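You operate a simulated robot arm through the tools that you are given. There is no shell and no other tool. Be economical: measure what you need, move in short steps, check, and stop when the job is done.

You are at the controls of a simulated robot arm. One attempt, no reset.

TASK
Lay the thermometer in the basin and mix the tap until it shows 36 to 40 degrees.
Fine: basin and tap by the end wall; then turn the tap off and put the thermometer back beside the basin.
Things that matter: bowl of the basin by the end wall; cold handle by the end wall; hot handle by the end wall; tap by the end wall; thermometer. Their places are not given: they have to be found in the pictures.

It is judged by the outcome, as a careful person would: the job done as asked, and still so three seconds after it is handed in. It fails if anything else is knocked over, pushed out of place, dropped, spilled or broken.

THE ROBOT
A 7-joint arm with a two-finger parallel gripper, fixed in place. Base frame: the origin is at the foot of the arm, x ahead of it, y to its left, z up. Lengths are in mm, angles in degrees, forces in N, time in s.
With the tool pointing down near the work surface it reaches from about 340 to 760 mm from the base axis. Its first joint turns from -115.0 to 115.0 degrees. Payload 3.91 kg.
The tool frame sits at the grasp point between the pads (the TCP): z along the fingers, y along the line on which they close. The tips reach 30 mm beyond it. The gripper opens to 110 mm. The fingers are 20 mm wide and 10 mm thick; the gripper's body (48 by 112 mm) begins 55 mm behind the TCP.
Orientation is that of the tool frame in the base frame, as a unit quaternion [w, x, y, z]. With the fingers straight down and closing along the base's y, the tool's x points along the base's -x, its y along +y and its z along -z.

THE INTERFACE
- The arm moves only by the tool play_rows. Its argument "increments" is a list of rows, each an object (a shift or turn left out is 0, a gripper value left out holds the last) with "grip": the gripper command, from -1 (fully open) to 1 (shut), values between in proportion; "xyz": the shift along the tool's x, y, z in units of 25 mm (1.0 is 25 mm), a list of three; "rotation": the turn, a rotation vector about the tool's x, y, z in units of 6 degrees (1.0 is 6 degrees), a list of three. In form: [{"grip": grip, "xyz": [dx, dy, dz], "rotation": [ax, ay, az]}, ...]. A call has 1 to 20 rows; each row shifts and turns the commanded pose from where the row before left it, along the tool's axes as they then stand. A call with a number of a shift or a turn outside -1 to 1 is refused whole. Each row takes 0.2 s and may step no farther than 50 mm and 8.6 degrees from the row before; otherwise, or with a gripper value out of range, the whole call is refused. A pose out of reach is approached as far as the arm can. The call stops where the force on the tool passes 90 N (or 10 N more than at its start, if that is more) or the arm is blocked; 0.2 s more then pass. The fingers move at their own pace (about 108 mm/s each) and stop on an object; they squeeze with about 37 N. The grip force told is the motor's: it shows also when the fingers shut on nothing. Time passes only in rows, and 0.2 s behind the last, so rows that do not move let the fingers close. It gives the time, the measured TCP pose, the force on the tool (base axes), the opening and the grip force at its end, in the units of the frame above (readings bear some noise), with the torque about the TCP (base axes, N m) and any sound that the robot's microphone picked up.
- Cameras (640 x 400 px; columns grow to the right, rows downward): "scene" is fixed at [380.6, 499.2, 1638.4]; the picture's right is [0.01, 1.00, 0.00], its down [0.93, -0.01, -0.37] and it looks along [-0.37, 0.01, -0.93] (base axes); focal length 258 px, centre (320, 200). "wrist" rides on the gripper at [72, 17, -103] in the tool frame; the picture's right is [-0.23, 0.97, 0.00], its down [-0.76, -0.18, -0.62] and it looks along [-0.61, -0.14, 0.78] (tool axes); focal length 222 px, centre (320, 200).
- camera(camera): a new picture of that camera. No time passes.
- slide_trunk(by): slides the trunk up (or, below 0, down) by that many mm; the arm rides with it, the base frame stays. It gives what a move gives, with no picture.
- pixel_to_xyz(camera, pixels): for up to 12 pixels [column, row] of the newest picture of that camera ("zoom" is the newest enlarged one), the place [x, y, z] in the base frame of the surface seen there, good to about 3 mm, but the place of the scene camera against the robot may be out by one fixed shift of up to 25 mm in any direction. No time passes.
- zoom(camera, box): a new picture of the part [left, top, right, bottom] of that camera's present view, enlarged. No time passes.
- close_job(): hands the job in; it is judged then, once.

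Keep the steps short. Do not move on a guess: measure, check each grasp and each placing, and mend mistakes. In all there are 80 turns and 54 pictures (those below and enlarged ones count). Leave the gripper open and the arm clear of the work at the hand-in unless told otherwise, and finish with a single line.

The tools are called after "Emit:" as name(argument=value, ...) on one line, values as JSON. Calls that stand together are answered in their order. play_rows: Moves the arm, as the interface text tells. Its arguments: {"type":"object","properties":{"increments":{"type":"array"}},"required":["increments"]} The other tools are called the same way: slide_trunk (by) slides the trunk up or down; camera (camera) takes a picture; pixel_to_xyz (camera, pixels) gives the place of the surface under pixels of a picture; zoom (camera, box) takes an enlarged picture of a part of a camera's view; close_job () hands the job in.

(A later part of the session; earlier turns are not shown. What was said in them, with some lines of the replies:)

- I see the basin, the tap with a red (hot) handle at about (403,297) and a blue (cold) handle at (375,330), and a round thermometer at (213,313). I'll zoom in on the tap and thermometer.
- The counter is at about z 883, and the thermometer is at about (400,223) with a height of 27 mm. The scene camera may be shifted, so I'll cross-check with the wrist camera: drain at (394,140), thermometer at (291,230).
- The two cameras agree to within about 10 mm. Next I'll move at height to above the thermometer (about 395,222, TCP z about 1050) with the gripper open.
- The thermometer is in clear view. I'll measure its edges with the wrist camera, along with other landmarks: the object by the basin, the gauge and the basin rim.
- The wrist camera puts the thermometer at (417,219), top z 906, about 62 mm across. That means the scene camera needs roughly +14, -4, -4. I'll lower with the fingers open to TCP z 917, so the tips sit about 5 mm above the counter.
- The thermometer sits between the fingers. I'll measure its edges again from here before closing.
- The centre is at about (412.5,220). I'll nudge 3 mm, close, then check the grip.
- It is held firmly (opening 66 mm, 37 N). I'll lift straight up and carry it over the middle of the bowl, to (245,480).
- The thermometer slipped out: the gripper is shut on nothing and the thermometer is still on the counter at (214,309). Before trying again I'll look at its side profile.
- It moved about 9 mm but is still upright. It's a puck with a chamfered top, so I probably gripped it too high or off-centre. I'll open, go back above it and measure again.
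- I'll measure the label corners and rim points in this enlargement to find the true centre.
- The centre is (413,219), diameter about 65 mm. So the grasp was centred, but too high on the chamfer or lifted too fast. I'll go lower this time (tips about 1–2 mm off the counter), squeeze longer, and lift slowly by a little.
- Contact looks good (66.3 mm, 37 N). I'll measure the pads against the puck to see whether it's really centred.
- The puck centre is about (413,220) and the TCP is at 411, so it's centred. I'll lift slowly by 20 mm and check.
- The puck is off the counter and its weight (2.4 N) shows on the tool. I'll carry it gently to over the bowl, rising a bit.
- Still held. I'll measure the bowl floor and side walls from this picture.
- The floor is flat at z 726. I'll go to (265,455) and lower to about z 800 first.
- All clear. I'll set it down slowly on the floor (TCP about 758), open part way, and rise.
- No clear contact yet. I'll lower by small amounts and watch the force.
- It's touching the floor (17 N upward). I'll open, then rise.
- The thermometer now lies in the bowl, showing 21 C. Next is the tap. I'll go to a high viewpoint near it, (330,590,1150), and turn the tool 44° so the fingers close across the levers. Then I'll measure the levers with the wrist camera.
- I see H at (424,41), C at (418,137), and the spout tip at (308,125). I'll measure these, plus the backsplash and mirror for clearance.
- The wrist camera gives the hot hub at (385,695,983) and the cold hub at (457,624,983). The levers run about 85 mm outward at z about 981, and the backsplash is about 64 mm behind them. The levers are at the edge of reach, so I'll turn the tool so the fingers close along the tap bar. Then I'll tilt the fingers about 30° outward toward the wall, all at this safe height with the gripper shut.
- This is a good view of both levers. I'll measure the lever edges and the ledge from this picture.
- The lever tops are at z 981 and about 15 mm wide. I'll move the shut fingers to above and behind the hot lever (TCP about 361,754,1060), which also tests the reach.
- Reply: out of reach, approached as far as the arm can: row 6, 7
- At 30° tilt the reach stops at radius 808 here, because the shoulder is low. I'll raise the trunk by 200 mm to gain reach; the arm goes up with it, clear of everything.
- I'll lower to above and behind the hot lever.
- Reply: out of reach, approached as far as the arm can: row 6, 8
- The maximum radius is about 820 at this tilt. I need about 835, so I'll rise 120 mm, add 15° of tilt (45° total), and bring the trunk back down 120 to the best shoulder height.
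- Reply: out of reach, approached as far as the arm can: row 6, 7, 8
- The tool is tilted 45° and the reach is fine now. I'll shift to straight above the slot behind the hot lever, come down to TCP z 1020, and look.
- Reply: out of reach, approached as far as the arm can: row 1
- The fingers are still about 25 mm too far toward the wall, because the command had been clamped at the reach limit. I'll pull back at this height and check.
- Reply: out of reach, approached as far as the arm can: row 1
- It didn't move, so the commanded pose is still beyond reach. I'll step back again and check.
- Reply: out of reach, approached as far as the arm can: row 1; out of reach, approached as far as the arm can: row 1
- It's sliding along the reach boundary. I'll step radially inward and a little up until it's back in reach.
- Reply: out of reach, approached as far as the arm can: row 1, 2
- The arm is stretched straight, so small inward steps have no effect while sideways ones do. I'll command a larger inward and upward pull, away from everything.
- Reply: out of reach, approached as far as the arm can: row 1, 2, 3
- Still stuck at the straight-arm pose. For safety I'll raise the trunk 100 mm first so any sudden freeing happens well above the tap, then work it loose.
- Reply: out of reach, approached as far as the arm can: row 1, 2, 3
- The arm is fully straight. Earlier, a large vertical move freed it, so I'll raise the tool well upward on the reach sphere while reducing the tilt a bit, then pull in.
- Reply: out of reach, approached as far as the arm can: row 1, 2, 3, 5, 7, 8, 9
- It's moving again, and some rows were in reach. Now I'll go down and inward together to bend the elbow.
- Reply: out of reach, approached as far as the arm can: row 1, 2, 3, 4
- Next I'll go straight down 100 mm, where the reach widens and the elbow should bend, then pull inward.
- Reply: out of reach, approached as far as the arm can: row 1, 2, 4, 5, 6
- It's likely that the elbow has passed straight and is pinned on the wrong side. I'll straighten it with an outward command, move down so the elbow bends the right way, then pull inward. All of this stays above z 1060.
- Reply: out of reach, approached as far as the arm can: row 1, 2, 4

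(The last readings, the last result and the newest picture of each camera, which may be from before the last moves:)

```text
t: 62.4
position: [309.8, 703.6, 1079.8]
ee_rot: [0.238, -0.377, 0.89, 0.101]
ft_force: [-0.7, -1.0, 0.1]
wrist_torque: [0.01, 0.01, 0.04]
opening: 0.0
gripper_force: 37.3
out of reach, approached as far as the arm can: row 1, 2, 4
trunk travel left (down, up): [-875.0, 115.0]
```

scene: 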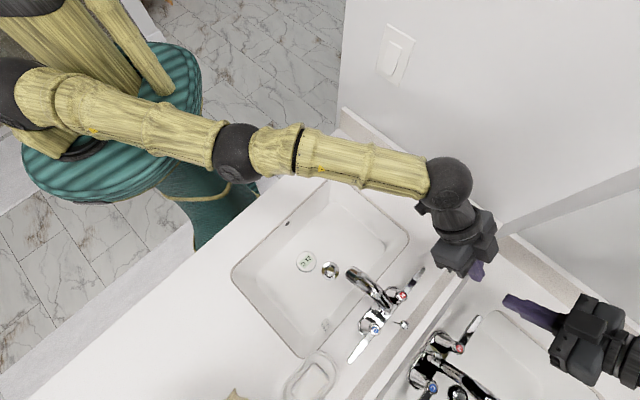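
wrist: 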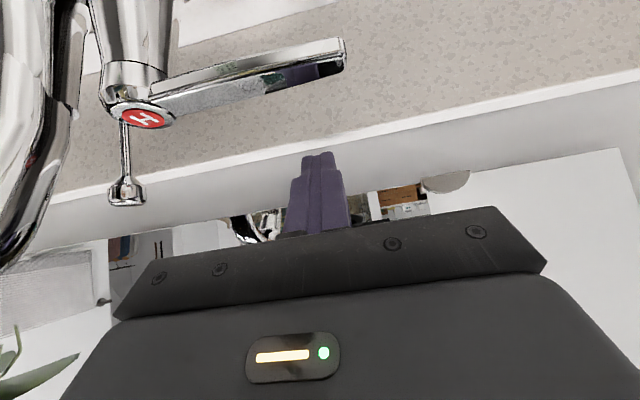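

It's free now and bent properly. I'll add tilt to about 51° while well inside reach, rise 125 mm, then lower the trunk 150 mm.

Emit:
play_rows(increments=[{"grip": 1, "rotation": [0, -0.875, 0]}, {"rotation": [0, -0.875, 0]}, {"rotation": [0, -0.875, 0]}, {"rotation": [0, -0.875, 0]}, {"xyz": [-0.777, 0, -0.629]}, {"xyz": [-0.777, 0, -0.629]}, {"xyz": [-0.777, 0, -0.629]}, {"xyz": [-0.777, 0, -0.629]}, {"xyz": [-0.777, 0, -0.629]}, {}])

Emit:
slide_trunk(by=-150)

```text
t: 64.6
position: [311.7, 704.0, 1204.6]
ee_rot: [0.397, -0.352, 0.831, 0.167]
ft_force: [0.3, 0.8, 0.3]
wrist_torque: [-0.01, -0.02, -0.03]
opening: 0.0
gripper_force: 37.2
trunk travel left (down, up): [-875.0, 115.0]
```

```text
t: 66.3
position: [312.3, 702.8, 1053.3]
ee_rot: [0.396, -0.352, 0.831, 0.168]
ft_force: [-0.4, -0.4, -0.3]
wrist_torque: [0.05, 0.02, -0.01]
opening: 0.0
gripper_force: 36.7
trunk travel left (down, up): [-725.0, 265.0]
```

Still on plan. I'll move outward to above the slot behind the hot lever, descend to z about 1022, and look.

Emit:
play_rows(increments=[{"grip": 1, "xyz": [-0.537, -0.04, 0.661]}, {"xyz": [-0.537, -0.04, 0.661]}, {"xyz": [-0.537, -0.04, 0.661]}, {"xyz": [0.48, 0, 0.39]}, {"xyz": [0.48, 0, 0.39]}, {}])

Emit:
camera(camera="wrist")

```text
t: 67.7
position: [359.6, 748.1, 1023.5]
ee_rot: [0.397, -0.352, 0.831, 0.167]
ft_force: [0.3, 0.5, -0.2]
wrist_torque: [0.0, 0.02, -0.03]
opening: 0.1
gripper_force: 36.6
trunk travel left (down, up): [-725.0, 265.0]
```

```text
23 pictures are left
```

wrist: 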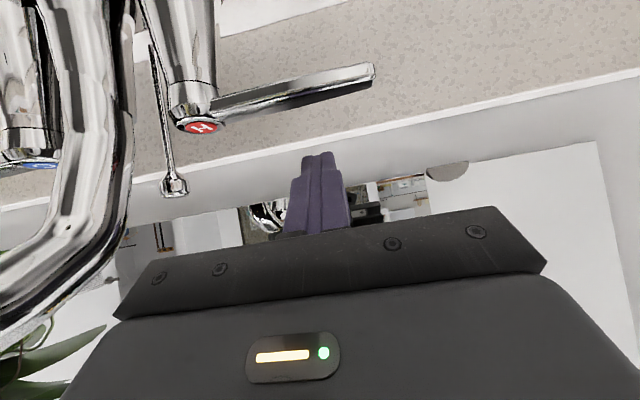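

In reach this time. I'll check the relative geometry: lever edge points, fingertip, and the ledge's front edge.

Emit:
pixel_to_xyz(camera="wrist", pixels=[[202, 127], [300, 88], [372, 78], [372, 68], [318, 155], [302, 160], [400, 110], [400, 121], [330, 130], [174, 187]])

```text
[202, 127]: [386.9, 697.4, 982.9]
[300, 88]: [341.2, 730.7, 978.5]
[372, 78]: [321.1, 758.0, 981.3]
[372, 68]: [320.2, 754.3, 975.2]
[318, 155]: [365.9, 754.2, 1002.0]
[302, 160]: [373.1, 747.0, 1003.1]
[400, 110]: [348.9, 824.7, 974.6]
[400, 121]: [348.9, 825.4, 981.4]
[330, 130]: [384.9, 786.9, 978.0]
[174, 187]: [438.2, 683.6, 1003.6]
```

The lever's back edge is at n≈776, and the finger will pass 8 mm behind it and more than 10 mm in front of the backsplash. I'll descend to TCP z 990.

Emit:
play_rows(increments=[{"grip": 1, "xyz": [0.347, 0, 0.281]}, {"xyz": [0.347, 0, 0.281]}, {"xyz": [0.347, 0, 0.281]}, {}])

Emit:
zoom(camera="wrist", box=[160, 0, 400, 200])

```text
t: 68.7
position: [358.0, 747.8, 989.1]
ee_rot: [0.397, -0.352, 0.831, 0.167]
ft_force: [0.0, 0.0, 0.0]
wrist_torque: [0.0, 0.0, -0.01]
opening: 0.2
gripper_force: 36.6
trunk travel left (down, up): [-725.0, 265.0]
```

```text
2.00 times, centred on (280, 100) of wrist
```

zoom: 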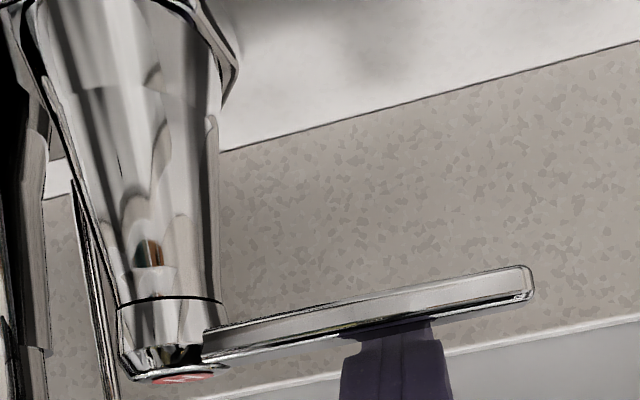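

The finger is behind the hot lever. I'll pull gently toward the basin, 20 mm in small rows, and watch force and sound.

Emit:
play_rows(increments=[{"grip": 1, "xyz": [0.125, 0, -0.155]}, {"xyz": [0.125, 0, -0.155]}, {"xyz": [0.125, 0, -0.155]}, {"xyz": [0.125, 0, -0.155]}, {}])

Emit:
zoom(camera="scene", box=[280, 220, 440, 360])

```text
t: 69.9
position: [344.9, 733.5, 990.6]
ee_rot: [0.397, -0.351, 0.832, 0.166]
ft_force: [1.1, 0.7, 2.9]
wrist_torque: [-0.03, -0.02, -0.01]
opening: 0.0
gripper_force: 37.2
trunk travel left (down, up): [-725.0, 265.0]
```

```text
2.86 times, centred on (360, 290) of scene
```

zoom: 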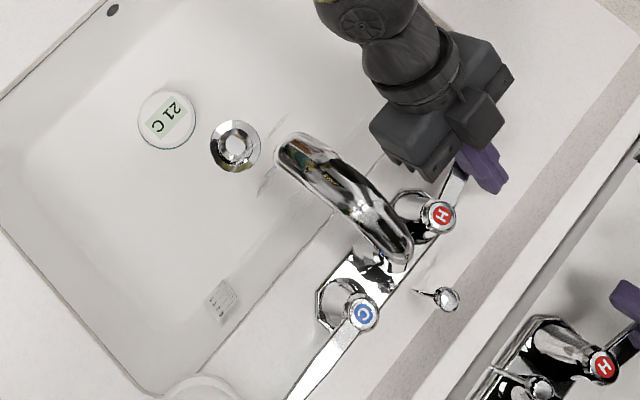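

Contact is light and the lever has moved a little, with maybe a faint trickle. I'll pull another 12 mm, wait a moment, and look.

Emit:
play_rows(increments=[{"grip": 1, "xyz": [0.1, 0, -0.124]}, {"xyz": [0.1, 0, -0.124]}, {"xyz": [0.1, 0, -0.124]}, {}, {}, {}, {}, {}])

Emit:
zoom(camera="scene", box=[280, 220, 440, 360])

```text
t: 71.7
position: [337.2, 724.9, 989.2]
ee_rot: [0.396, -0.352, 0.831, 0.168]
ft_force: [-0.4, 0.0, 0.4]
wrist_torque: [0.01, 0.01, 0.01]
opening: 0.0
gripper_force: 36.9
trunk travel left (down, up): [-725.0, 265.0]
```

```text
2.86 times, centred on (360, 290) of scene
```

zoom: 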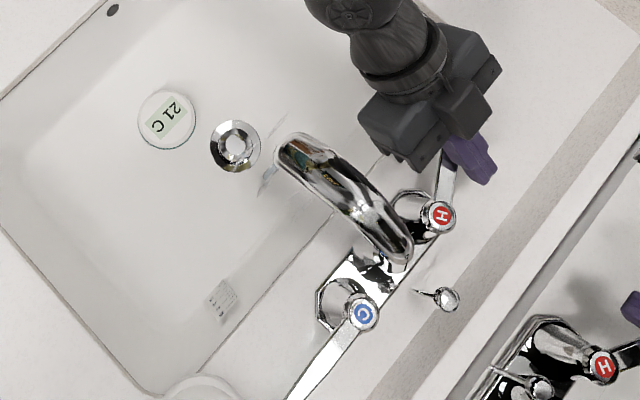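

The hot lever is turned about 20–25° and a small stream runs from the spout. I'll back off the hot lever, rise high over the spout and knob, and go to above the slot behind the cold lever.

Emit:
play_rows(increments=[{"grip": 1, "xyz": [-0.125, 0, 0.155]}, {"xyz": [-0.724, 0, -0.587]}, {"xyz": [-0.724, 0, -0.587]}, {"xyz": [-0.724, 0, -0.587]}, {"xyz": [-0.724, 0, -0.587]}, {"xyz": [-0.724, 0, -0.587]}, {"xyz": [-0.724, 0, -0.587]}, {"xyz": [-0.063, -0.946, 0.078]}, {"xyz": [-0.063, -0.946, 0.078]}, {"xyz": [-0.063, -0.946, 0.078]}, {"xyz": [-0.063, -0.946, 0.078]}, {"xyz": [-0.063, -0.946, 0.078]}, {"xyz": [-0.063, -0.946, 0.078]}, {"xyz": [-0.063, -0.946, 0.078]}, {"xyz": [-0.063, -0.946, 0.078]}, {"xyz": [-0.063, -0.946, 0.078]}, {}])

Emit:
camera(camera="scene")

```text
t: 75.3
position: [506.7, 594.7, 1129.1]
ee_rot: [0.397, -0.351, 0.831, 0.167]
ft_force: [-0.7, -0.5, 0.0]
wrist_torque: [0.01, -0.03, 0.0]
opening: 0.0
gripper_force: 36.4
trunk travel left (down, up): [-725.0, 265.0]
```

```text
19 pictures are left
```

scene: 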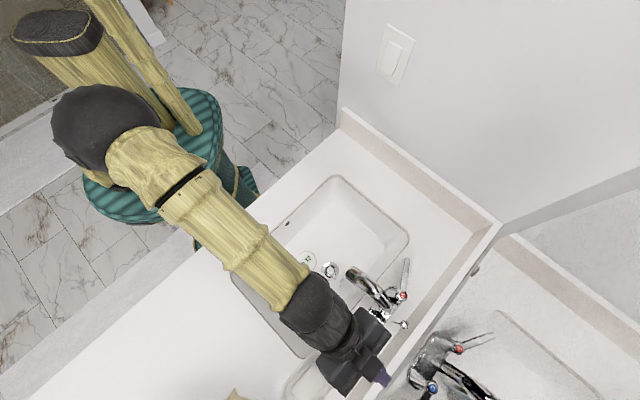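

The water is hot: steam shows on the mirror. I'll read the thermometer and check the hot lever position.

Emit:
zoom(camera="scene", box=[285, 235, 425, 315])

```text
4.57 times, centred on (355, 275) of scene
```

zoom: 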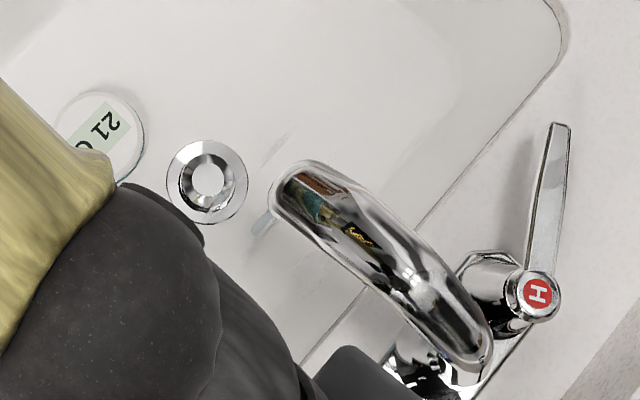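

The thermometer still shows 21; it may be lagging or out of the stream. I'll continue with the cold lever: shift 3 mm and descend behind it to z 990.

Emit:
play_rows(increments=[{"grip": 1, "xyz": [-0.08, 0, 0.1]}, {"xyz": [0.719, 0, 0.583]}, {"xyz": [0.719, 0, 0.583]}, {"xyz": [0.719, 0, 0.583]}, {"xyz": [0.719, 0, 0.583]}, {"xyz": [0.36, 0, 0.29]}, {"xyz": [0.36, 0, 0.29]}, {"xyz": [0.36, 0, 0.29]}, {"xyz": [0.33, 0, 0.27]}, {}])

Emit:
camera(camera="wrist")

```text
t: 77.5
position: [508.6, 596.4, 991.9]
ee_rot: [0.397, -0.352, 0.831, 0.167]
ft_force: [0.3, -0.9, -0.2]
wrist_torque: [0.0, 0.06, 0.01]
opening: 0.2
gripper_force: 37.4
trunk travel left (down, up): [-725.0, 265.0]
```

```text
17 pictures are left
```

wrist: 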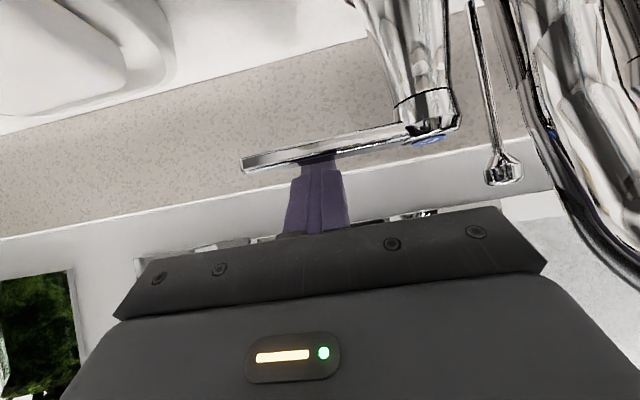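

The finger is behind the cold lever. I'll pull it toward the basin by the same 32 mm as the hot one.

Emit:
play_rows(increments=[{"grip": 1, "xyz": [0.125, 0, -0.155]}, {"xyz": [0.125, 0, -0.155]}, {"xyz": [0.125, 0, -0.155]}, {"xyz": [0.125, 0, -0.155]}, {"xyz": [0.1, 0, -0.124]}, {"xyz": [0.1, 0, -0.124]}, {"xyz": [0.1, 0, -0.124]}, {}, {}, {}, {}, {}, {}])

Emit:
zoom(camera="scene", box=[275, 230, 435, 350])

```text
t: 80.3
position: [486.6, 573.3, 990.3]
ee_rot: [0.397, -0.351, 0.831, 0.167]
ft_force: [-0.1, 0.9, 0.0]
wrist_torque: [-0.03, 0.04, 0.01]
opening: 0.3
gripper_force: 37.0
trunk travel left (down, up): [-725.0, 265.0]
```

```text
3.33 times, centred on (355, 290) of scene
```

zoom: 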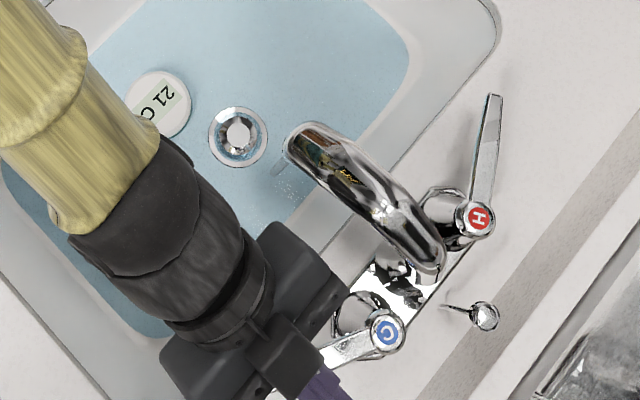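

The water is pooling in the bowl. The cold lever moved too. I'll back the finger off and rise clear, then re-read the thermometer and water level.

Emit:
play_rows(increments=[{"grip": 1, "xyz": [-0.125, 0, 0.155]}, {"xyz": [-0.724, 0, -0.587]}, {"xyz": [-0.724, 0, -0.587]}, {"xyz": [-0.724, 0, -0.587]}, {"xyz": [-0.724, 0, -0.587]}, {}])

Emit:
zoom(camera="scene", box=[225, 170, 425, 350])

Emit:
pixel_to_xyz(camera="zoom", pixels=[[300, 160], [360, 120], [255, 215], [420, 110]])

```text
t: 81.7
position: [492.9, 578.1, 1085.7]
ee_rot: [0.396, -0.351, 0.832, 0.167]
ft_force: [-0.2, -0.8, 0.8]
wrist_torque: [0.0, -0.02, 0.0]
opening: 0.0
gripper_force: 36.7
trunk travel left (down, up): [-725.0, 265.0]
```

```text
2.22 times, centred on (325, 260) of scene
```

zoom: 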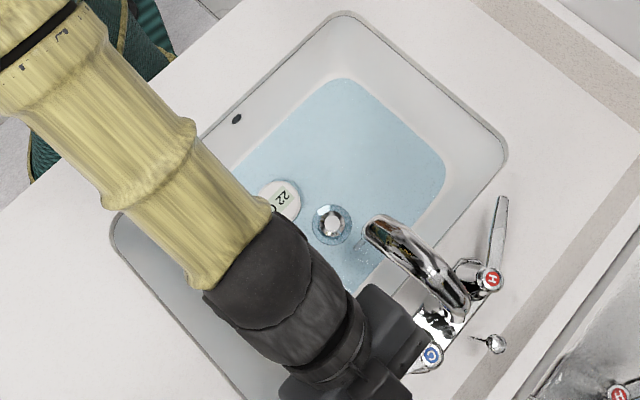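

```text
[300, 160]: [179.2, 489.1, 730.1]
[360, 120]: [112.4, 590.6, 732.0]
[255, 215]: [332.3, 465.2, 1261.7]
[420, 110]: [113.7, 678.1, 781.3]
```

It now reads 22 and is rising, with only a few mm of water. I'll move the arm up a little and wait 3 s.

Emit:
play_rows(increments=[{"grip": 1, "xyz": [-0.5, 0, -0.4]}, {}, {}, {}, {}, {}, {}, {}, {}, {}, {}, {}, {}, {}, {}, {}])

Emit:
zoom(camera="scene", box=[275, 230, 415, 340])

Emit:
pixel_to_xyz(camera="scene", pixels=[[360, 240], [380, 230], [345, 250]])

```text
t: 85.1
position: [492.7, 578.0, 1101.6]
ee_rot: [0.397, -0.351, 0.831, 0.167]
ft_force: [-0.5, -0.1, -0.6]
wrist_torque: [0.02, -0.03, 0.0]
opening: 0.3
gripper_force: 37.0
trunk travel left (down, up): [-725.0, 265.0]
```

```text
3.64 times, centred on (345, 285) of scene
```

zoom: 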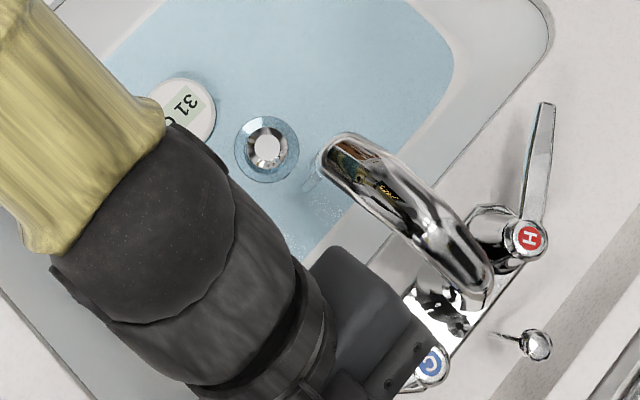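

```text
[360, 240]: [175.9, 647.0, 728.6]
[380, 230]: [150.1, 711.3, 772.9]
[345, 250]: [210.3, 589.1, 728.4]
```

31 now, still rising, and the water stays shallow (it's draining). I'll wait another 3 s.

Emit:
play_rows(increments=[{"grip": 1}, {}, {}, {}, {}, {}, {}, {}, {}, {}, {}, {}, {}, {}, {}, {}])

Emit:
zoom(camera="scene", box=[275, 230, 415, 340])

```text
t: 88.5
position: [492.9, 578.5, 1100.5]
ee_rot: [0.397, -0.352, 0.831, 0.167]
ft_force: [0.1, 0.4, -0.6]
wrist_torque: [0.03, 0.0, 0.03]
opening: 0.0
gripper_force: 37.0
trunk travel left (down, up): [-725.0, 265.0]
```

```text
3.64 times, centred on (345, 285) of scene
```

zoom: 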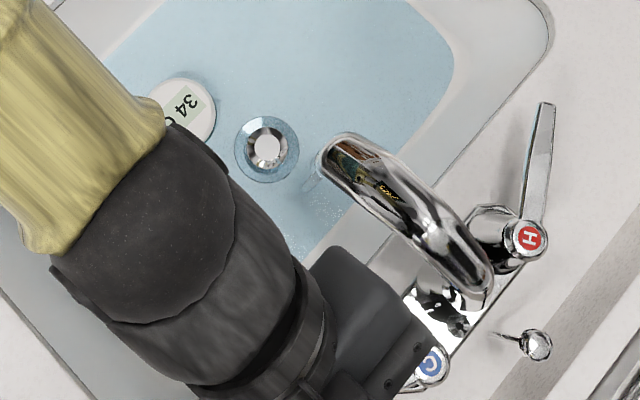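

The trend 22→31→34 points to about 35–36, slightly too cool. I'll close the cold lever a bit, by about 4–5°. The finger goes in front of (basin side of) the cold lever and pushes gently toward the wall.

Emit:
play_rows(increments=[{"grip": 1, "xyz": [0.56, -0.036, -0.69]}, {"xyz": [0.56, -0.036, -0.69]}, {"xyz": [0.56, -0.036, -0.69]}, {"xyz": [0.683, 0, 0.554]}, {"xyz": [0.683, 0, 0.554]}, {"xyz": [0.683, 0, 0.554]}, {"xyz": [0.683, 0, 0.554]}, {}])

Emit:
camera(camera="wrist")

```text
t: 90.3
position: [446.2, 527.9, 1010.9]
ee_rot: [0.397, -0.351, 0.831, 0.166]
ft_force: [-0.7, -0.1, -0.1]
wrist_torque: [-0.01, 0.04, 0.01]
opening: 0.1
gripper_force: 36.4
trunk travel left (down, up): [-725.0, 265.0]
```

```text
12 pictures are left
```

wrist: 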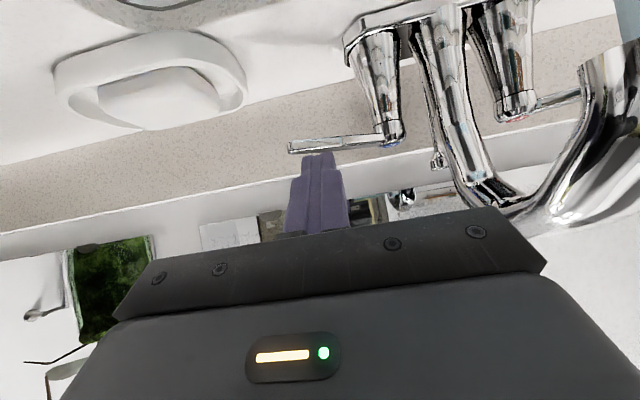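

The lever end is just ahead of the fingertips. I'll measure lever points and the spout's clearance.

Emit:
pixel_to_xyz(camera="wrist", pixels=[[290, 147], [320, 142], [375, 138], [392, 143], [560, 215], [580, 150], [540, 220], [320, 137]])

```text
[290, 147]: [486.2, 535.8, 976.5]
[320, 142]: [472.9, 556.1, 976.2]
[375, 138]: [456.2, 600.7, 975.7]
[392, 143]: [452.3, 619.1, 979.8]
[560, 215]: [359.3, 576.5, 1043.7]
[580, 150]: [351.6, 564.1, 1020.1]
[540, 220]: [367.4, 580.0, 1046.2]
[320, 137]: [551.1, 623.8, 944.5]
```

The lever's front edge is 8 mm ahead of where the finger will be, and the spout is well clear. I'll lower to z 990 and push 13 mm (about 5 mm of lever motion).

Emit:
play_rows(increments=[{"grip": 1, "xyz": [0.325, 0, 0.265]}, {"xyz": [0.325, 0, 0.265]}, {"xyz": [-0.065, 0, 0.081]}, {"xyz": [-0.065, 0, 0.081]}, {"xyz": [-0.065, 0, 0.081]}, {"xyz": [-0.065, 0, 0.081]}, {"xyz": [-0.065, 0, 0.081]}, {}])

Emit:
pixel_to_xyz(camera="wrist", pixels=[[290, 147]])

```text
t: 92.1
position: [456.8, 538.7, 991.4]
ee_rot: [0.397, -0.352, 0.831, 0.168]
ft_force: [-0.5, 0.3, 0.7]
wrist_torque: [-0.03, -0.04, -0.04]
opening: 0.0
gripper_force: 37.4
trunk travel left (down, up): [-725.0, 265.0]
```

```text
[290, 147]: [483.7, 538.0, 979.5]
```

I'll back off 12 mm, wait about 2.5 s, and check the thermometer and lever.

Emit:
play_rows(increments=[{"grip": 1, "xyz": [0.3, 0, -0.37]}, {}, {}, {}, {}, {}, {}, {}, {}, {}, {}, {}, {}])

Emit:
zoom(camera="scene", box=[265, 230, 415, 350])

Emit:
camera(camera="wrist")

```text
t: 94.9
position: [447.1, 530.1, 991.5]
ee_rot: [0.397, -0.352, 0.831, 0.167]
ft_force: [0.1, -0.4, 0.1]
wrist_torque: [0.0, 0.01, -0.01]
opening: 0.0
gripper_force: 37.3
trunk travel left (down, up): [-725.0, 265.0]
```

```text
3.33 times, centred on (340, 290) of scene
```

zoom: 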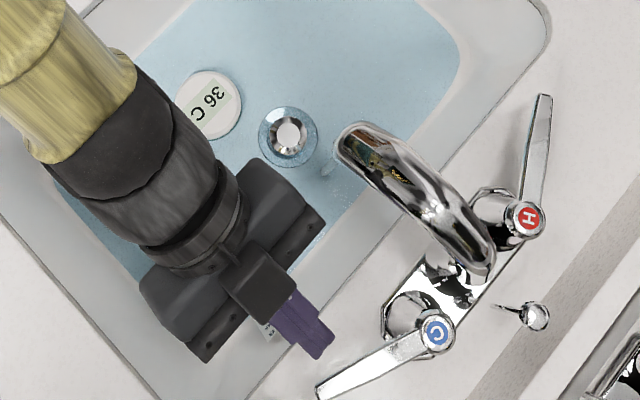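

```text
10 pictures are left
```

wrist: 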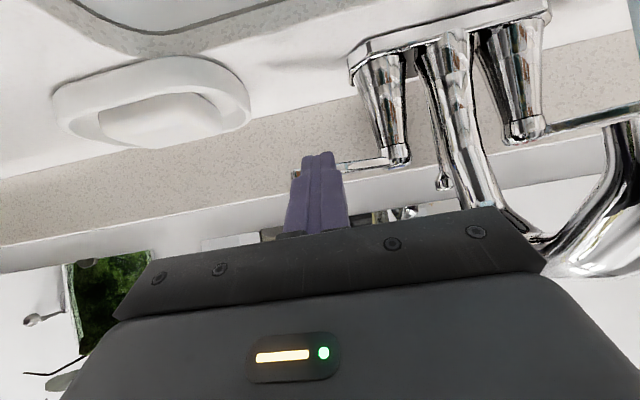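

It shows 36 C, in range. I'll wait 3 s more to see that it settles within 36–40.

Emit:
play_rows(increments=[{"grip": 1}, {}, {}, {}, {}, {}, {}, {}, {}, {}, {}, {}, {}, {}, {}, {}])

Emit:
zoom(camera="scene", box=[265, 230, 415, 350])

```text
t: 98.3
position: [447.2, 529.7, 991.7]
ee_rot: [0.396, -0.352, 0.831, 0.167]
ft_force: [0.5, 0.0, 0.4]
wrist_torque: [-0.02, 0.01, 0.0]
opening: 0.0
gripper_force: 37.0
trunk travel left (down, up): [-725.0, 265.0]
```

```text
3.33 times, centred on (340, 290) of scene
```

zoom: 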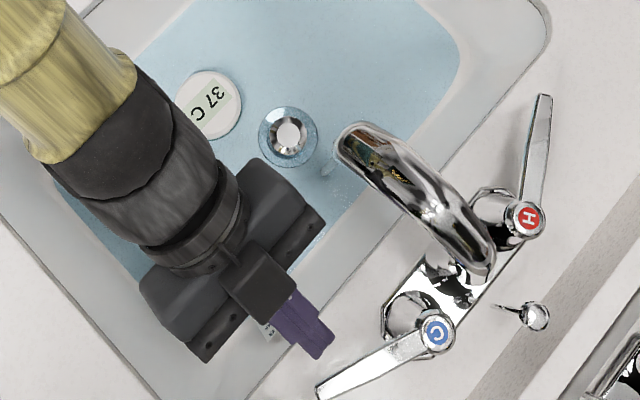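

37 C, steady: the mix is right. Now I'll turn off, cold first. I'll lower 6 mm for a surer contact and push the cold lever back toward its closed line.

Emit:
play_rows(increments=[{"grip": 1, "xyz": [0.186, 0, 0.151]}, {"xyz": [-0.116, 0, 0.143]}, {"xyz": [-0.116, 0, 0.143]}, {"xyz": [-0.116, 0, 0.143]}, {"xyz": [-0.116, 0, 0.143]}, {"xyz": [-0.116, 0, 0.143]}, {"xyz": [-0.116, 0, 0.143]}, {"xyz": [-0.116, 0, 0.143]}, {"xyz": [-0.116, 0, 0.143]}, {}])

```text
t: 100.5
position: [474.0, 555.7, 985.5]
ee_rot: [0.396, -0.352, 0.831, 0.167]
ft_force: [-3.2, -2.2, 0.8]
wrist_torque: [-0.05, -0.02, 0.01]
opening: 0.2
gripper_force: 37.5
trunk travel left (down, up): [-725.0, 265.0]
```

There's a light resistance of 4 N. I'll push 4 mm more in 1 mm rows to reach the stop.

Emit:
play_rows(increments=[{"grip": 1, "xyz": [-0.025, 0, 0.031]}, {"xyz": [-0.025, 0, 0.031]}, {"xyz": [-0.025, 0, 0.031]}, {"xyz": [-0.025, 0, 0.031]}, {}])

```text
t: 101.7
position: [472.6, 555.4, 987.1]
ee_rot: [0.396, -0.352, 0.832, 0.167]
ft_force: [-17.5, -19.5, -1.5]
wrist_torque: [-0.45, 0.0, 0.06]
opening: 0.0
gripper_force: 37.6
trunk travel left (down, up): [-725.0, 265.0]
```

That's a firm stop at 26 N, so the cold lever is fully closed. I'll back off, rise high, and cross over to the basin side of the hot lever.

Emit:
play_rows(increments=[{"grip": 1, "xyz": [0.25, 0, -0.31]}, {"xyz": [-0.647, 0, -0.524]}, {"xyz": [-0.647, 0, -0.524]}, {"xyz": [-0.647, 0, -0.524]}, {"xyz": [-0.647, 0, -0.524]}, {"xyz": [-0.647, 0, -0.524]}, {"xyz": [-0.647, 0, -0.524]}, {"xyz": [0.065, 0.957, -0.08]}, {"xyz": [0.065, 0.957, -0.08]}, {"xyz": [0.065, 0.957, -0.08]}, {"xyz": [0.065, 0.957, -0.08]}, {"xyz": [0.065, 0.957, -0.08]}, {"xyz": [0.065, 0.957, -0.08]}, {"xyz": [0.065, 0.957, -0.08]}, {"xyz": [0.065, 0.957, -0.08]}, {"xyz": [0.065, 0.957, -0.08]}, {}])

```text
t: 105.3
position: [299.0, 683.6, 1110.9]
ee_rot: [0.397, -0.351, 0.832, 0.167]
ft_force: [0.5, -0.7, -0.2]
wrist_torque: [-0.02, -0.02, 0.01]
opening: 0.0
gripper_force: 36.7
trunk travel left (down, up): [-725.0, 265.0]
```

I'll pull back 4 mm, lower to about z 1030, and check against the hot lever.

Emit:
play_rows(increments=[{"grip": 1, "xyz": [0.1, 0, -0.125]}, {"xyz": [0.62, 0, 0.503]}, {"xyz": [0.62, 0, 0.503]}, {"xyz": [0.62, 0, 0.503]}, {"xyz": [0.62, 0, 0.503]}, {}])

Emit:
camera(camera="wrist")

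```text
t: 106.7
position: [296.7, 680.4, 1030.6]
ee_rot: [0.397, -0.352, 0.831, 0.167]
ft_force: [0.1, 0.0, -0.6]
wrist_torque: [-0.03, 0.01, -0.01]
opening: 0.0
gripper_force: 36.7
trunk travel left (down, up): [-725.0, 265.0]
```

```text
8 pictures are left
```

wrist: 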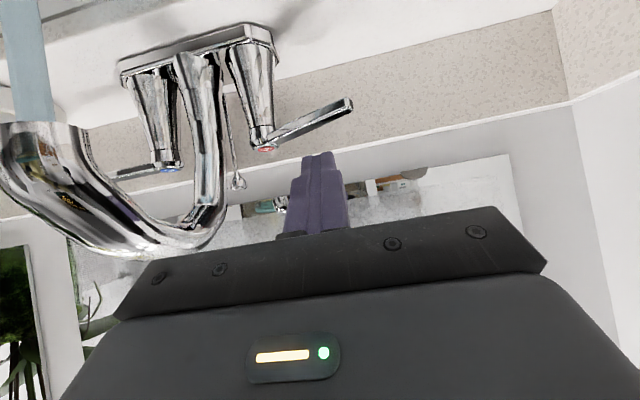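

The lever is ahead of the finger. I'll measure its front edge and the spout clearance.

Emit:
pixel_to_xyz(camera="wrist", pixels=[[350, 100], [320, 115], [295, 128], [264, 150], [210, 235], [215, 200], [150, 235]])

```text
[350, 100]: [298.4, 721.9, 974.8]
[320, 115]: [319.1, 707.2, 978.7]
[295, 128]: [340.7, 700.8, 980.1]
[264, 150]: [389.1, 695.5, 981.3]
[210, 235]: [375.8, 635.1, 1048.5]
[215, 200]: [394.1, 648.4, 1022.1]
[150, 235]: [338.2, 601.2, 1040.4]
```

The lever's front edge is at n≈727. I'll back off 6 mm, lower to z 985, then push the hot lever 41 mm toward closed.

Emit:
play_rows(increments=[{"grip": 1, "xyz": [0.15, 0, -0.186]}, {"xyz": [0.471, 0, 0.382]}, {"xyz": [0.471, 0, 0.382]}, {"xyz": [0.471, 0, 0.382]}, {"xyz": [-0.114, 0, 0.141]}, {"xyz": [-0.114, 0, 0.141]}, {"xyz": [-0.114, 0, 0.141]}, {"xyz": [-0.114, 0, 0.141]}, {"xyz": [-0.114, 0, 0.141]}, {"xyz": [-0.114, 0, 0.141]}, {"xyz": [-0.114, 0, 0.141]}, {"xyz": [-0.114, 0, 0.141]}, {"xyz": [-0.114, 0, 0.141]}, {}])

```text
t: 109.7
position: [321.0, 706.9, 985.3]
ee_rot: [0.397, -0.351, 0.831, 0.167]
ft_force: [0.0, -0.2, 0.0]
wrist_torque: [0.0, 0.0, 0.0]
opening: 0.0
gripper_force: 37.0
trunk travel left (down, up): [-725.0, 265.0]
```

No stop yet. I'll push on in 1 mm rows until it resists.

Emit:
play_rows(increments=[{"grip": 1, "xyz": [-0.025, 0, 0.031]}, {"xyz": [-0.025, 0, 0.031]}, {"xyz": [-0.025, 0, 0.031]}, {"xyz": [-0.025, 0, 0.031]}, {"xyz": [-0.025, 0, 0.031]}, {}])

```text
t: 111.1
position: [321.0, 708.5, 985.3]
ee_rot: [0.396, -0.352, 0.832, 0.167]
ft_force: [-21.0, -27.3, -4.1]
wrist_torque: [-0.4, 0.32, -0.2]
opening: 0.3
gripper_force: 37.4
trunk travel left (down, up): [-725.0, 265.0]
```

That's a firm stop at 34 N, so hot is closed. I'll back off, rise, move in over the basin, and bring the tool back to vertical.

Emit:
play_rows(increments=[{"grip": 1, "xyz": [0.25, 0, -0.31]}, {"xyz": [-0.777, 0, -0.629]}, {"xyz": [-0.777, 0, -0.629]}, {"xyz": [-0.777, 0, -0.629]}, {"xyz": [-0.777, 0, -0.629]}, {"xyz": [-0.777, 0, -0.629]}, {"xyz": [0.594, -0.648, -0.734]}, {"xyz": [0.594, -0.648, -0.734]}, {"xyz": [0.594, -0.648, -0.734]}, {"xyz": [0.594, -0.648, -0.734]}, {"xyz": [0.594, -0.648, -0.734]}, {"rotation": [0, 0.944, 0]}, {"rotation": [0, 0.944, 0]}, {"rotation": [0, 0.944, 0]}, {"rotation": [0, 0.944, 0]}, {"rotation": [0, 0.944, 0]}, {"rotation": [0, 0.944, 0]}, {"rotation": [0, 0.944, 0]}, {"rotation": [0, 0.944, 0]}, {"rotation": [0, 0.944, 0]}])

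Emit:
zoom(camera="scene", box=[220, 180, 440, 370])

```text
t: 115.3
position: [294.1, 562.6, 1110.9]
ee_rot: [-0.001, -0.389, 0.921, -0.002]
ft_force: [0.7, 0.4, 0.8]
wrist_torque: [0.01, 0.03, 0.03]
opening: 0.0
gripper_force: 36.6
trunk travel left (down, up): [-725.0, 265.0]
```

```text
2.11 times, centred on (330, 275) of scene
```

zoom: 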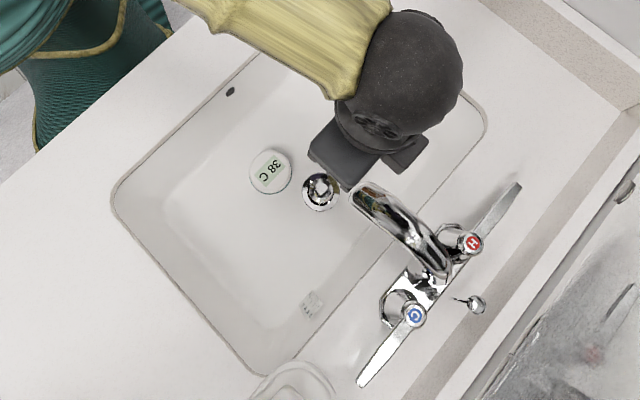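

The tap is off and the water has drained. Both levers are back in line, and the thermometer shows 38 C. I'll confirm the thermometer's position.

Emit:
pixel_to_xyz(camera="zoom", pixels=[[270, 171], [270, 158], [256, 165], [284, 175]])

Emit:
play_rows(increments=[{"grip": -1, "xyz": [0.967, -0.55, 0]}, {"xyz": [0.967, -0.55, 0]}, {"xyz": [0.967, -0.55, 0]}, {"xyz": [0.967, -0.55, 0]}, {"xyz": [0, 0, 0.8]}, {"xyz": [0, 0, 0.8]}, {"xyz": [0, 0, 0.8]}, {"xyz": [0, 0, 0.8]}, {"xyz": [0, 0, 0.8]}, {"xyz": [0, 0, 0.8]}, {"xyz": [0, 0, 0.8]}, {"xyz": [0, 0, 0.8]}, {}])

Emit:
camera(camera="wrist")

```text
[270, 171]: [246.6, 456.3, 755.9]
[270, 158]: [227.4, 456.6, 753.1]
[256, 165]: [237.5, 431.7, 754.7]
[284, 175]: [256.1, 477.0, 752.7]
```

```text
t: 118.1
position: [265.3, 455.8, 950.5]
ee_rot: [0.0, -0.389, 0.921, -0.001]
ft_force: [-0.7, -0.1, -1.2]
wrist_torque: [0.01, 0.02, 0.01]
opening: 110.0
gripper_force: 0.1
trunk travel left (down, up): [-725.0, 265.0]
```

```text
6 pictures are left
```

wrist: 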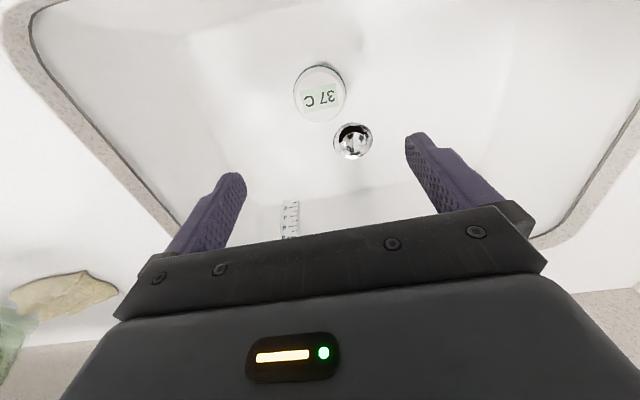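

I'll measure the puck's position against the TCP at (265,456).

Emit:
pixel_to_xyz(camera="wrist", pixels=[[320, 97], [296, 96], [344, 96], [320, 70], [320, 120], [304, 89], [335, 87], [334, 105], [305, 105], [250, 100]])

```text
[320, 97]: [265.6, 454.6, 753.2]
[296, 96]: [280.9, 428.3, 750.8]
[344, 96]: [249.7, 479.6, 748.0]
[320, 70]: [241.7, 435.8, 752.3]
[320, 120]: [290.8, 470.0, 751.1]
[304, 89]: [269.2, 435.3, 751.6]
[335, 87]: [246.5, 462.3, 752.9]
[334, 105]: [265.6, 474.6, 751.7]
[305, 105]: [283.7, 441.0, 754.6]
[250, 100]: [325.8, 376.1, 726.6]
```

Centred within 2 mm. I'll descend to TCP z 759 around the puck, close, and squeeze.

Emit:
play_rows(increments=[{"grip": -1, "xyz": [0, 0, 0.9]}, {"xyz": [0, 0, 0.9]}, {"xyz": [0, 0, 0.9]}, {"xyz": [0, 0, 0.9]}, {"xyz": [0, 0, 0.9]}, {"xyz": [0, 0, 0.9]}, {"xyz": [0, 0, 0.9]}, {"xyz": [0, 0, 0.8]}, {"xyz": [0, 0, 0.56]}, {}, {"grip": 0}, {"grip": 0.4}, {"grip": 1}, {"grip": 1}, {"grip": 1}, {"grip": 1}])

```text
t: 121.5
position: [266.8, 456.0, 760.1]
ee_rot: [0.001, -0.389, 0.921, -0.001]
ft_force: [0.1, 0.3, -0.2]
wrist_torque: [-0.01, 0.02, 0.04]
opening: 66.6
gripper_force: 36.7
trunk travel left (down, up): [-725.0, 265.0]
```

Gripped (66.6 mm), but 2 mm higher than the earlier good grasp. I'll open slightly, lower 2 mm, regrip, and lift slowly.

Emit:
play_rows(increments=[{"grip": 0.1}, {"grip": 0.1, "xyz": [0, 0, 0.09]}, {"grip": 0.1}, {"grip": 1}, {"grip": 1}, {"grip": 1}, {"grip": 1}, {"xyz": [0, 0, -0.1]}, {"xyz": [0, 0, -0.1]}, {"xyz": [0, 0, -0.15]}, {"xyz": [0, 0, -0.15]}, {"xyz": [0, 0, -0.15]}, {"xyz": [0, 0, -0.15]}, {}])

```text
t: 124.5
position: [266.4, 455.4, 777.7]
ee_rot: [0.0, -0.389, 0.921, -0.001]
ft_force: [-0.1, 0.4, -1.1]
wrist_torque: [0.01, 0.0, 0.01]
opening: 66.8
gripper_force: 36.8
trunk travel left (down, up): [-725.0, 265.0]
```

Held at 66.8 mm. I'll lift slowly out of the bowl.

Emit:
play_rows(increments=[{"grip": 1, "xyz": [0, 0, -0.2]}, {"xyz": [0, 0, -0.3]}, {"xyz": [0, 0, -0.45]}, {"xyz": [0, 0, -0.45]}, {"xyz": [0, 0, -0.45]}, {"xyz": [0, 0, -0.45]}, {"xyz": [0, 0, -0.45]}, {"xyz": [0, 0, -0.45]}, {"xyz": [0, 0, -0.45]}, {"xyz": [0, 0, -0.45]}, {"xyz": [0, 0, -0.45]}, {"xyz": [0, 0, -0.45]}, {"xyz": [0, 0, -0.45]}, {"xyz": [0, 0, -0.45]}, {"xyz": [0, 0, -0.45]}, {"xyz": [0, 0, -0.45]}, {"xyz": [0, 0, -0.45]}, {"xyz": [0, 0, -0.45]}, {"xyz": [0, 0, -0.3]}, {}])

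Emit:
play_rows(increments=[{"grip": 1, "xyz": [0.04, -0.2, 0]}, {"xyz": [0.09, -0.4, 0]}, {"xyz": [0.15, -0.6, 0]}, {"xyz": [0.15, -0.6, 0]}, {"xyz": [0.15, -0.6, 0]}, {"xyz": [0.15, -0.6, 0]}, {"xyz": [0.15, -0.6, 0]}, {"xyz": [0.15, -0.6, 0]}, {"xyz": [0.15, -0.6, 0]}, {"xyz": [0.15, -0.6, 0]}, {"xyz": [0.15, -0.6, 0]}, {"xyz": [0.15, -0.6, 0]}, {"xyz": [0.15, -0.6, 0]}, {"xyz": [0.15, -0.6, 0]}, {"xyz": [0.15, -0.6, 0]}, {"xyz": [0.15, -0.6, 0]}, {"xyz": [0.15, -0.6, 0]}, {"xyz": [0.15, -0.6, 0]}, {"xyz": [0.09, -0.4, 0]}, {"xyz": [0.05, -0.14, 0]}])

Emit:
camera(camera="wrist")

```text
t: 128.7
position: [264.8, 455.2, 977.9]
ee_rot: [0.001, -0.389, 0.921, -0.001]
ft_force: [0.6, -0.3, -1.1]
wrist_torque: [-0.01, 0.0, 0.02]
opening: 66.8
gripper_force: 37.0
trunk travel left (down, up): [-725.0, 265.0]
```

```text
t: 132.9
position: [410.6, 218.6, 978.2]
ee_rot: [-0.001, -0.389, 0.921, 0.0]
ft_force: [-0.5, -0.1, -1.3]
wrist_torque: [-0.03, 0.01, 0.04]
opening: 66.4
gripper_force: 36.8
trunk travel left (down, up): [-725.0, 265.0]
```

```text
5 pictures are left
```

wrist: 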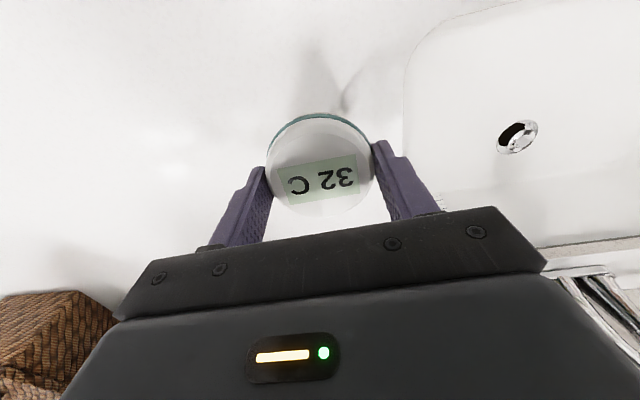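

It's held over its original counter spot, with the basket well away. I'll lower to just above the counter.

Emit:
play_rows(increments=[{"grip": 1, "xyz": [0, 0, 0.3]}, {"xyz": [0, 0, 0.5]}, {"xyz": [0, 0, 0.5]}, {"xyz": [0, 0, 0.5]}, {"xyz": [0, 0, 0.4]}, {"xyz": [0, 0, 0.24]}, {"xyz": [0, 0, 0.06]}, {}])

```text
t: 134.7
position: [411.5, 219.5, 914.3]
ee_rot: [0.001, -0.389, 0.921, 0.0]
ft_force: [1.9, 1.0, 5.0]
wrist_torque: [0.22, -0.07, 0.02]
opening: 66.5
gripper_force: 37.4
trunk travel left (down, up): [-725.0, 265.0]
```

It's touching the counter (5 N). I'll press 0.5 mm more, then open fully and rise clear.

Emit:
play_rows(increments=[{"xyz": [0, 0, 0.03]}, {"grip": 0.1}, {"grip": -0.4}, {"grip": -1}, {"grip": -1}, {"grip": -1, "xyz": [0, 0, -0.3]}, {"xyz": [0, 0, -0.6]}, {"xyz": [0, 0, -0.9]}, {"xyz": [0, 0, -0.9]}, {"xyz": [0, 0, -0.9]}, {"xyz": [0, 0, -0.9]}, {"xyz": [0, 0, -0.9]}, {"xyz": [0, 0, -0.9]}, {"xyz": [0, 0, -0.9]}, {"xyz": [0, 0, -0.9]}, {}])

Emit:
play_rows(increments=[{"grip": -1, "xyz": [0.8, 0.5, 0]}, {"xyz": [0.8, 0.5, 0]}, {"xyz": [0.4, 0.8, 0]}, {"xyz": [0.4, 0.8, 0]}, {"xyz": [0.4, 0.8, 0]}, {"xyz": [0.4, 0.8, 0]}, {"xyz": [0.4, 0.8, 0]}, {"xyz": [0.4, 0.8, 0]}, {}])

Emit:
camera(camera="scene")

```text
t: 138.1
position: [411.3, 218.9, 1115.8]
ee_rot: [0.0, -0.39, 0.921, 0.0]
ft_force: [0.2, 0.4, -0.6]
wrist_torque: [0.0, -0.01, 0.04]
opening: 109.8
gripper_force: 0.1
trunk travel left (down, up): [-725.0, 265.0]
```

```text
t: 140.1
position: [236.9, 250.1, 1115.1]
ee_rot: [0.0, -0.389, 0.921, 0.0]
ft_force: [-1.0, -0.8, -0.1]
wrist_torque: [-0.01, -0.04, 0.02]
opening: 110.1
gripper_force: 0.1
trunk travel left (down, up): [-725.0, 265.0]
```

```text
4 pictures are left
```

scene: 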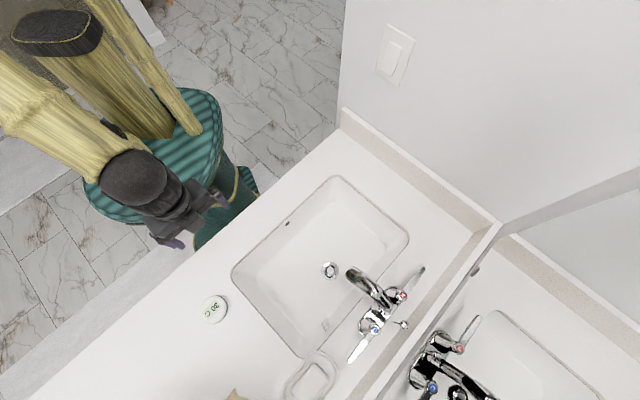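

The thermometer is back beside the basin at (214,309). I'll take one last close look at the tap and spout for any drip.

Emit:
zoom(camera="scene", box=[310, 240, 430, 370])

```text
3.08 times, centred on (370, 305) of scene
```

zoom: 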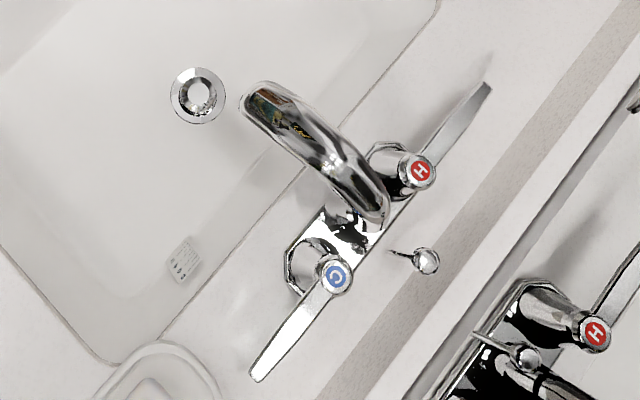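

Both levers are in their starting positions, no water is running, and the arm is clear with the gripper open. I'll hand in now.

Emit:
close_job()

```text
The job is handed in.
```

The tap was mixed until the thermometer in the basin read 37–38 °C, then both handles were turned off and the thermometer was put back beside the basin.
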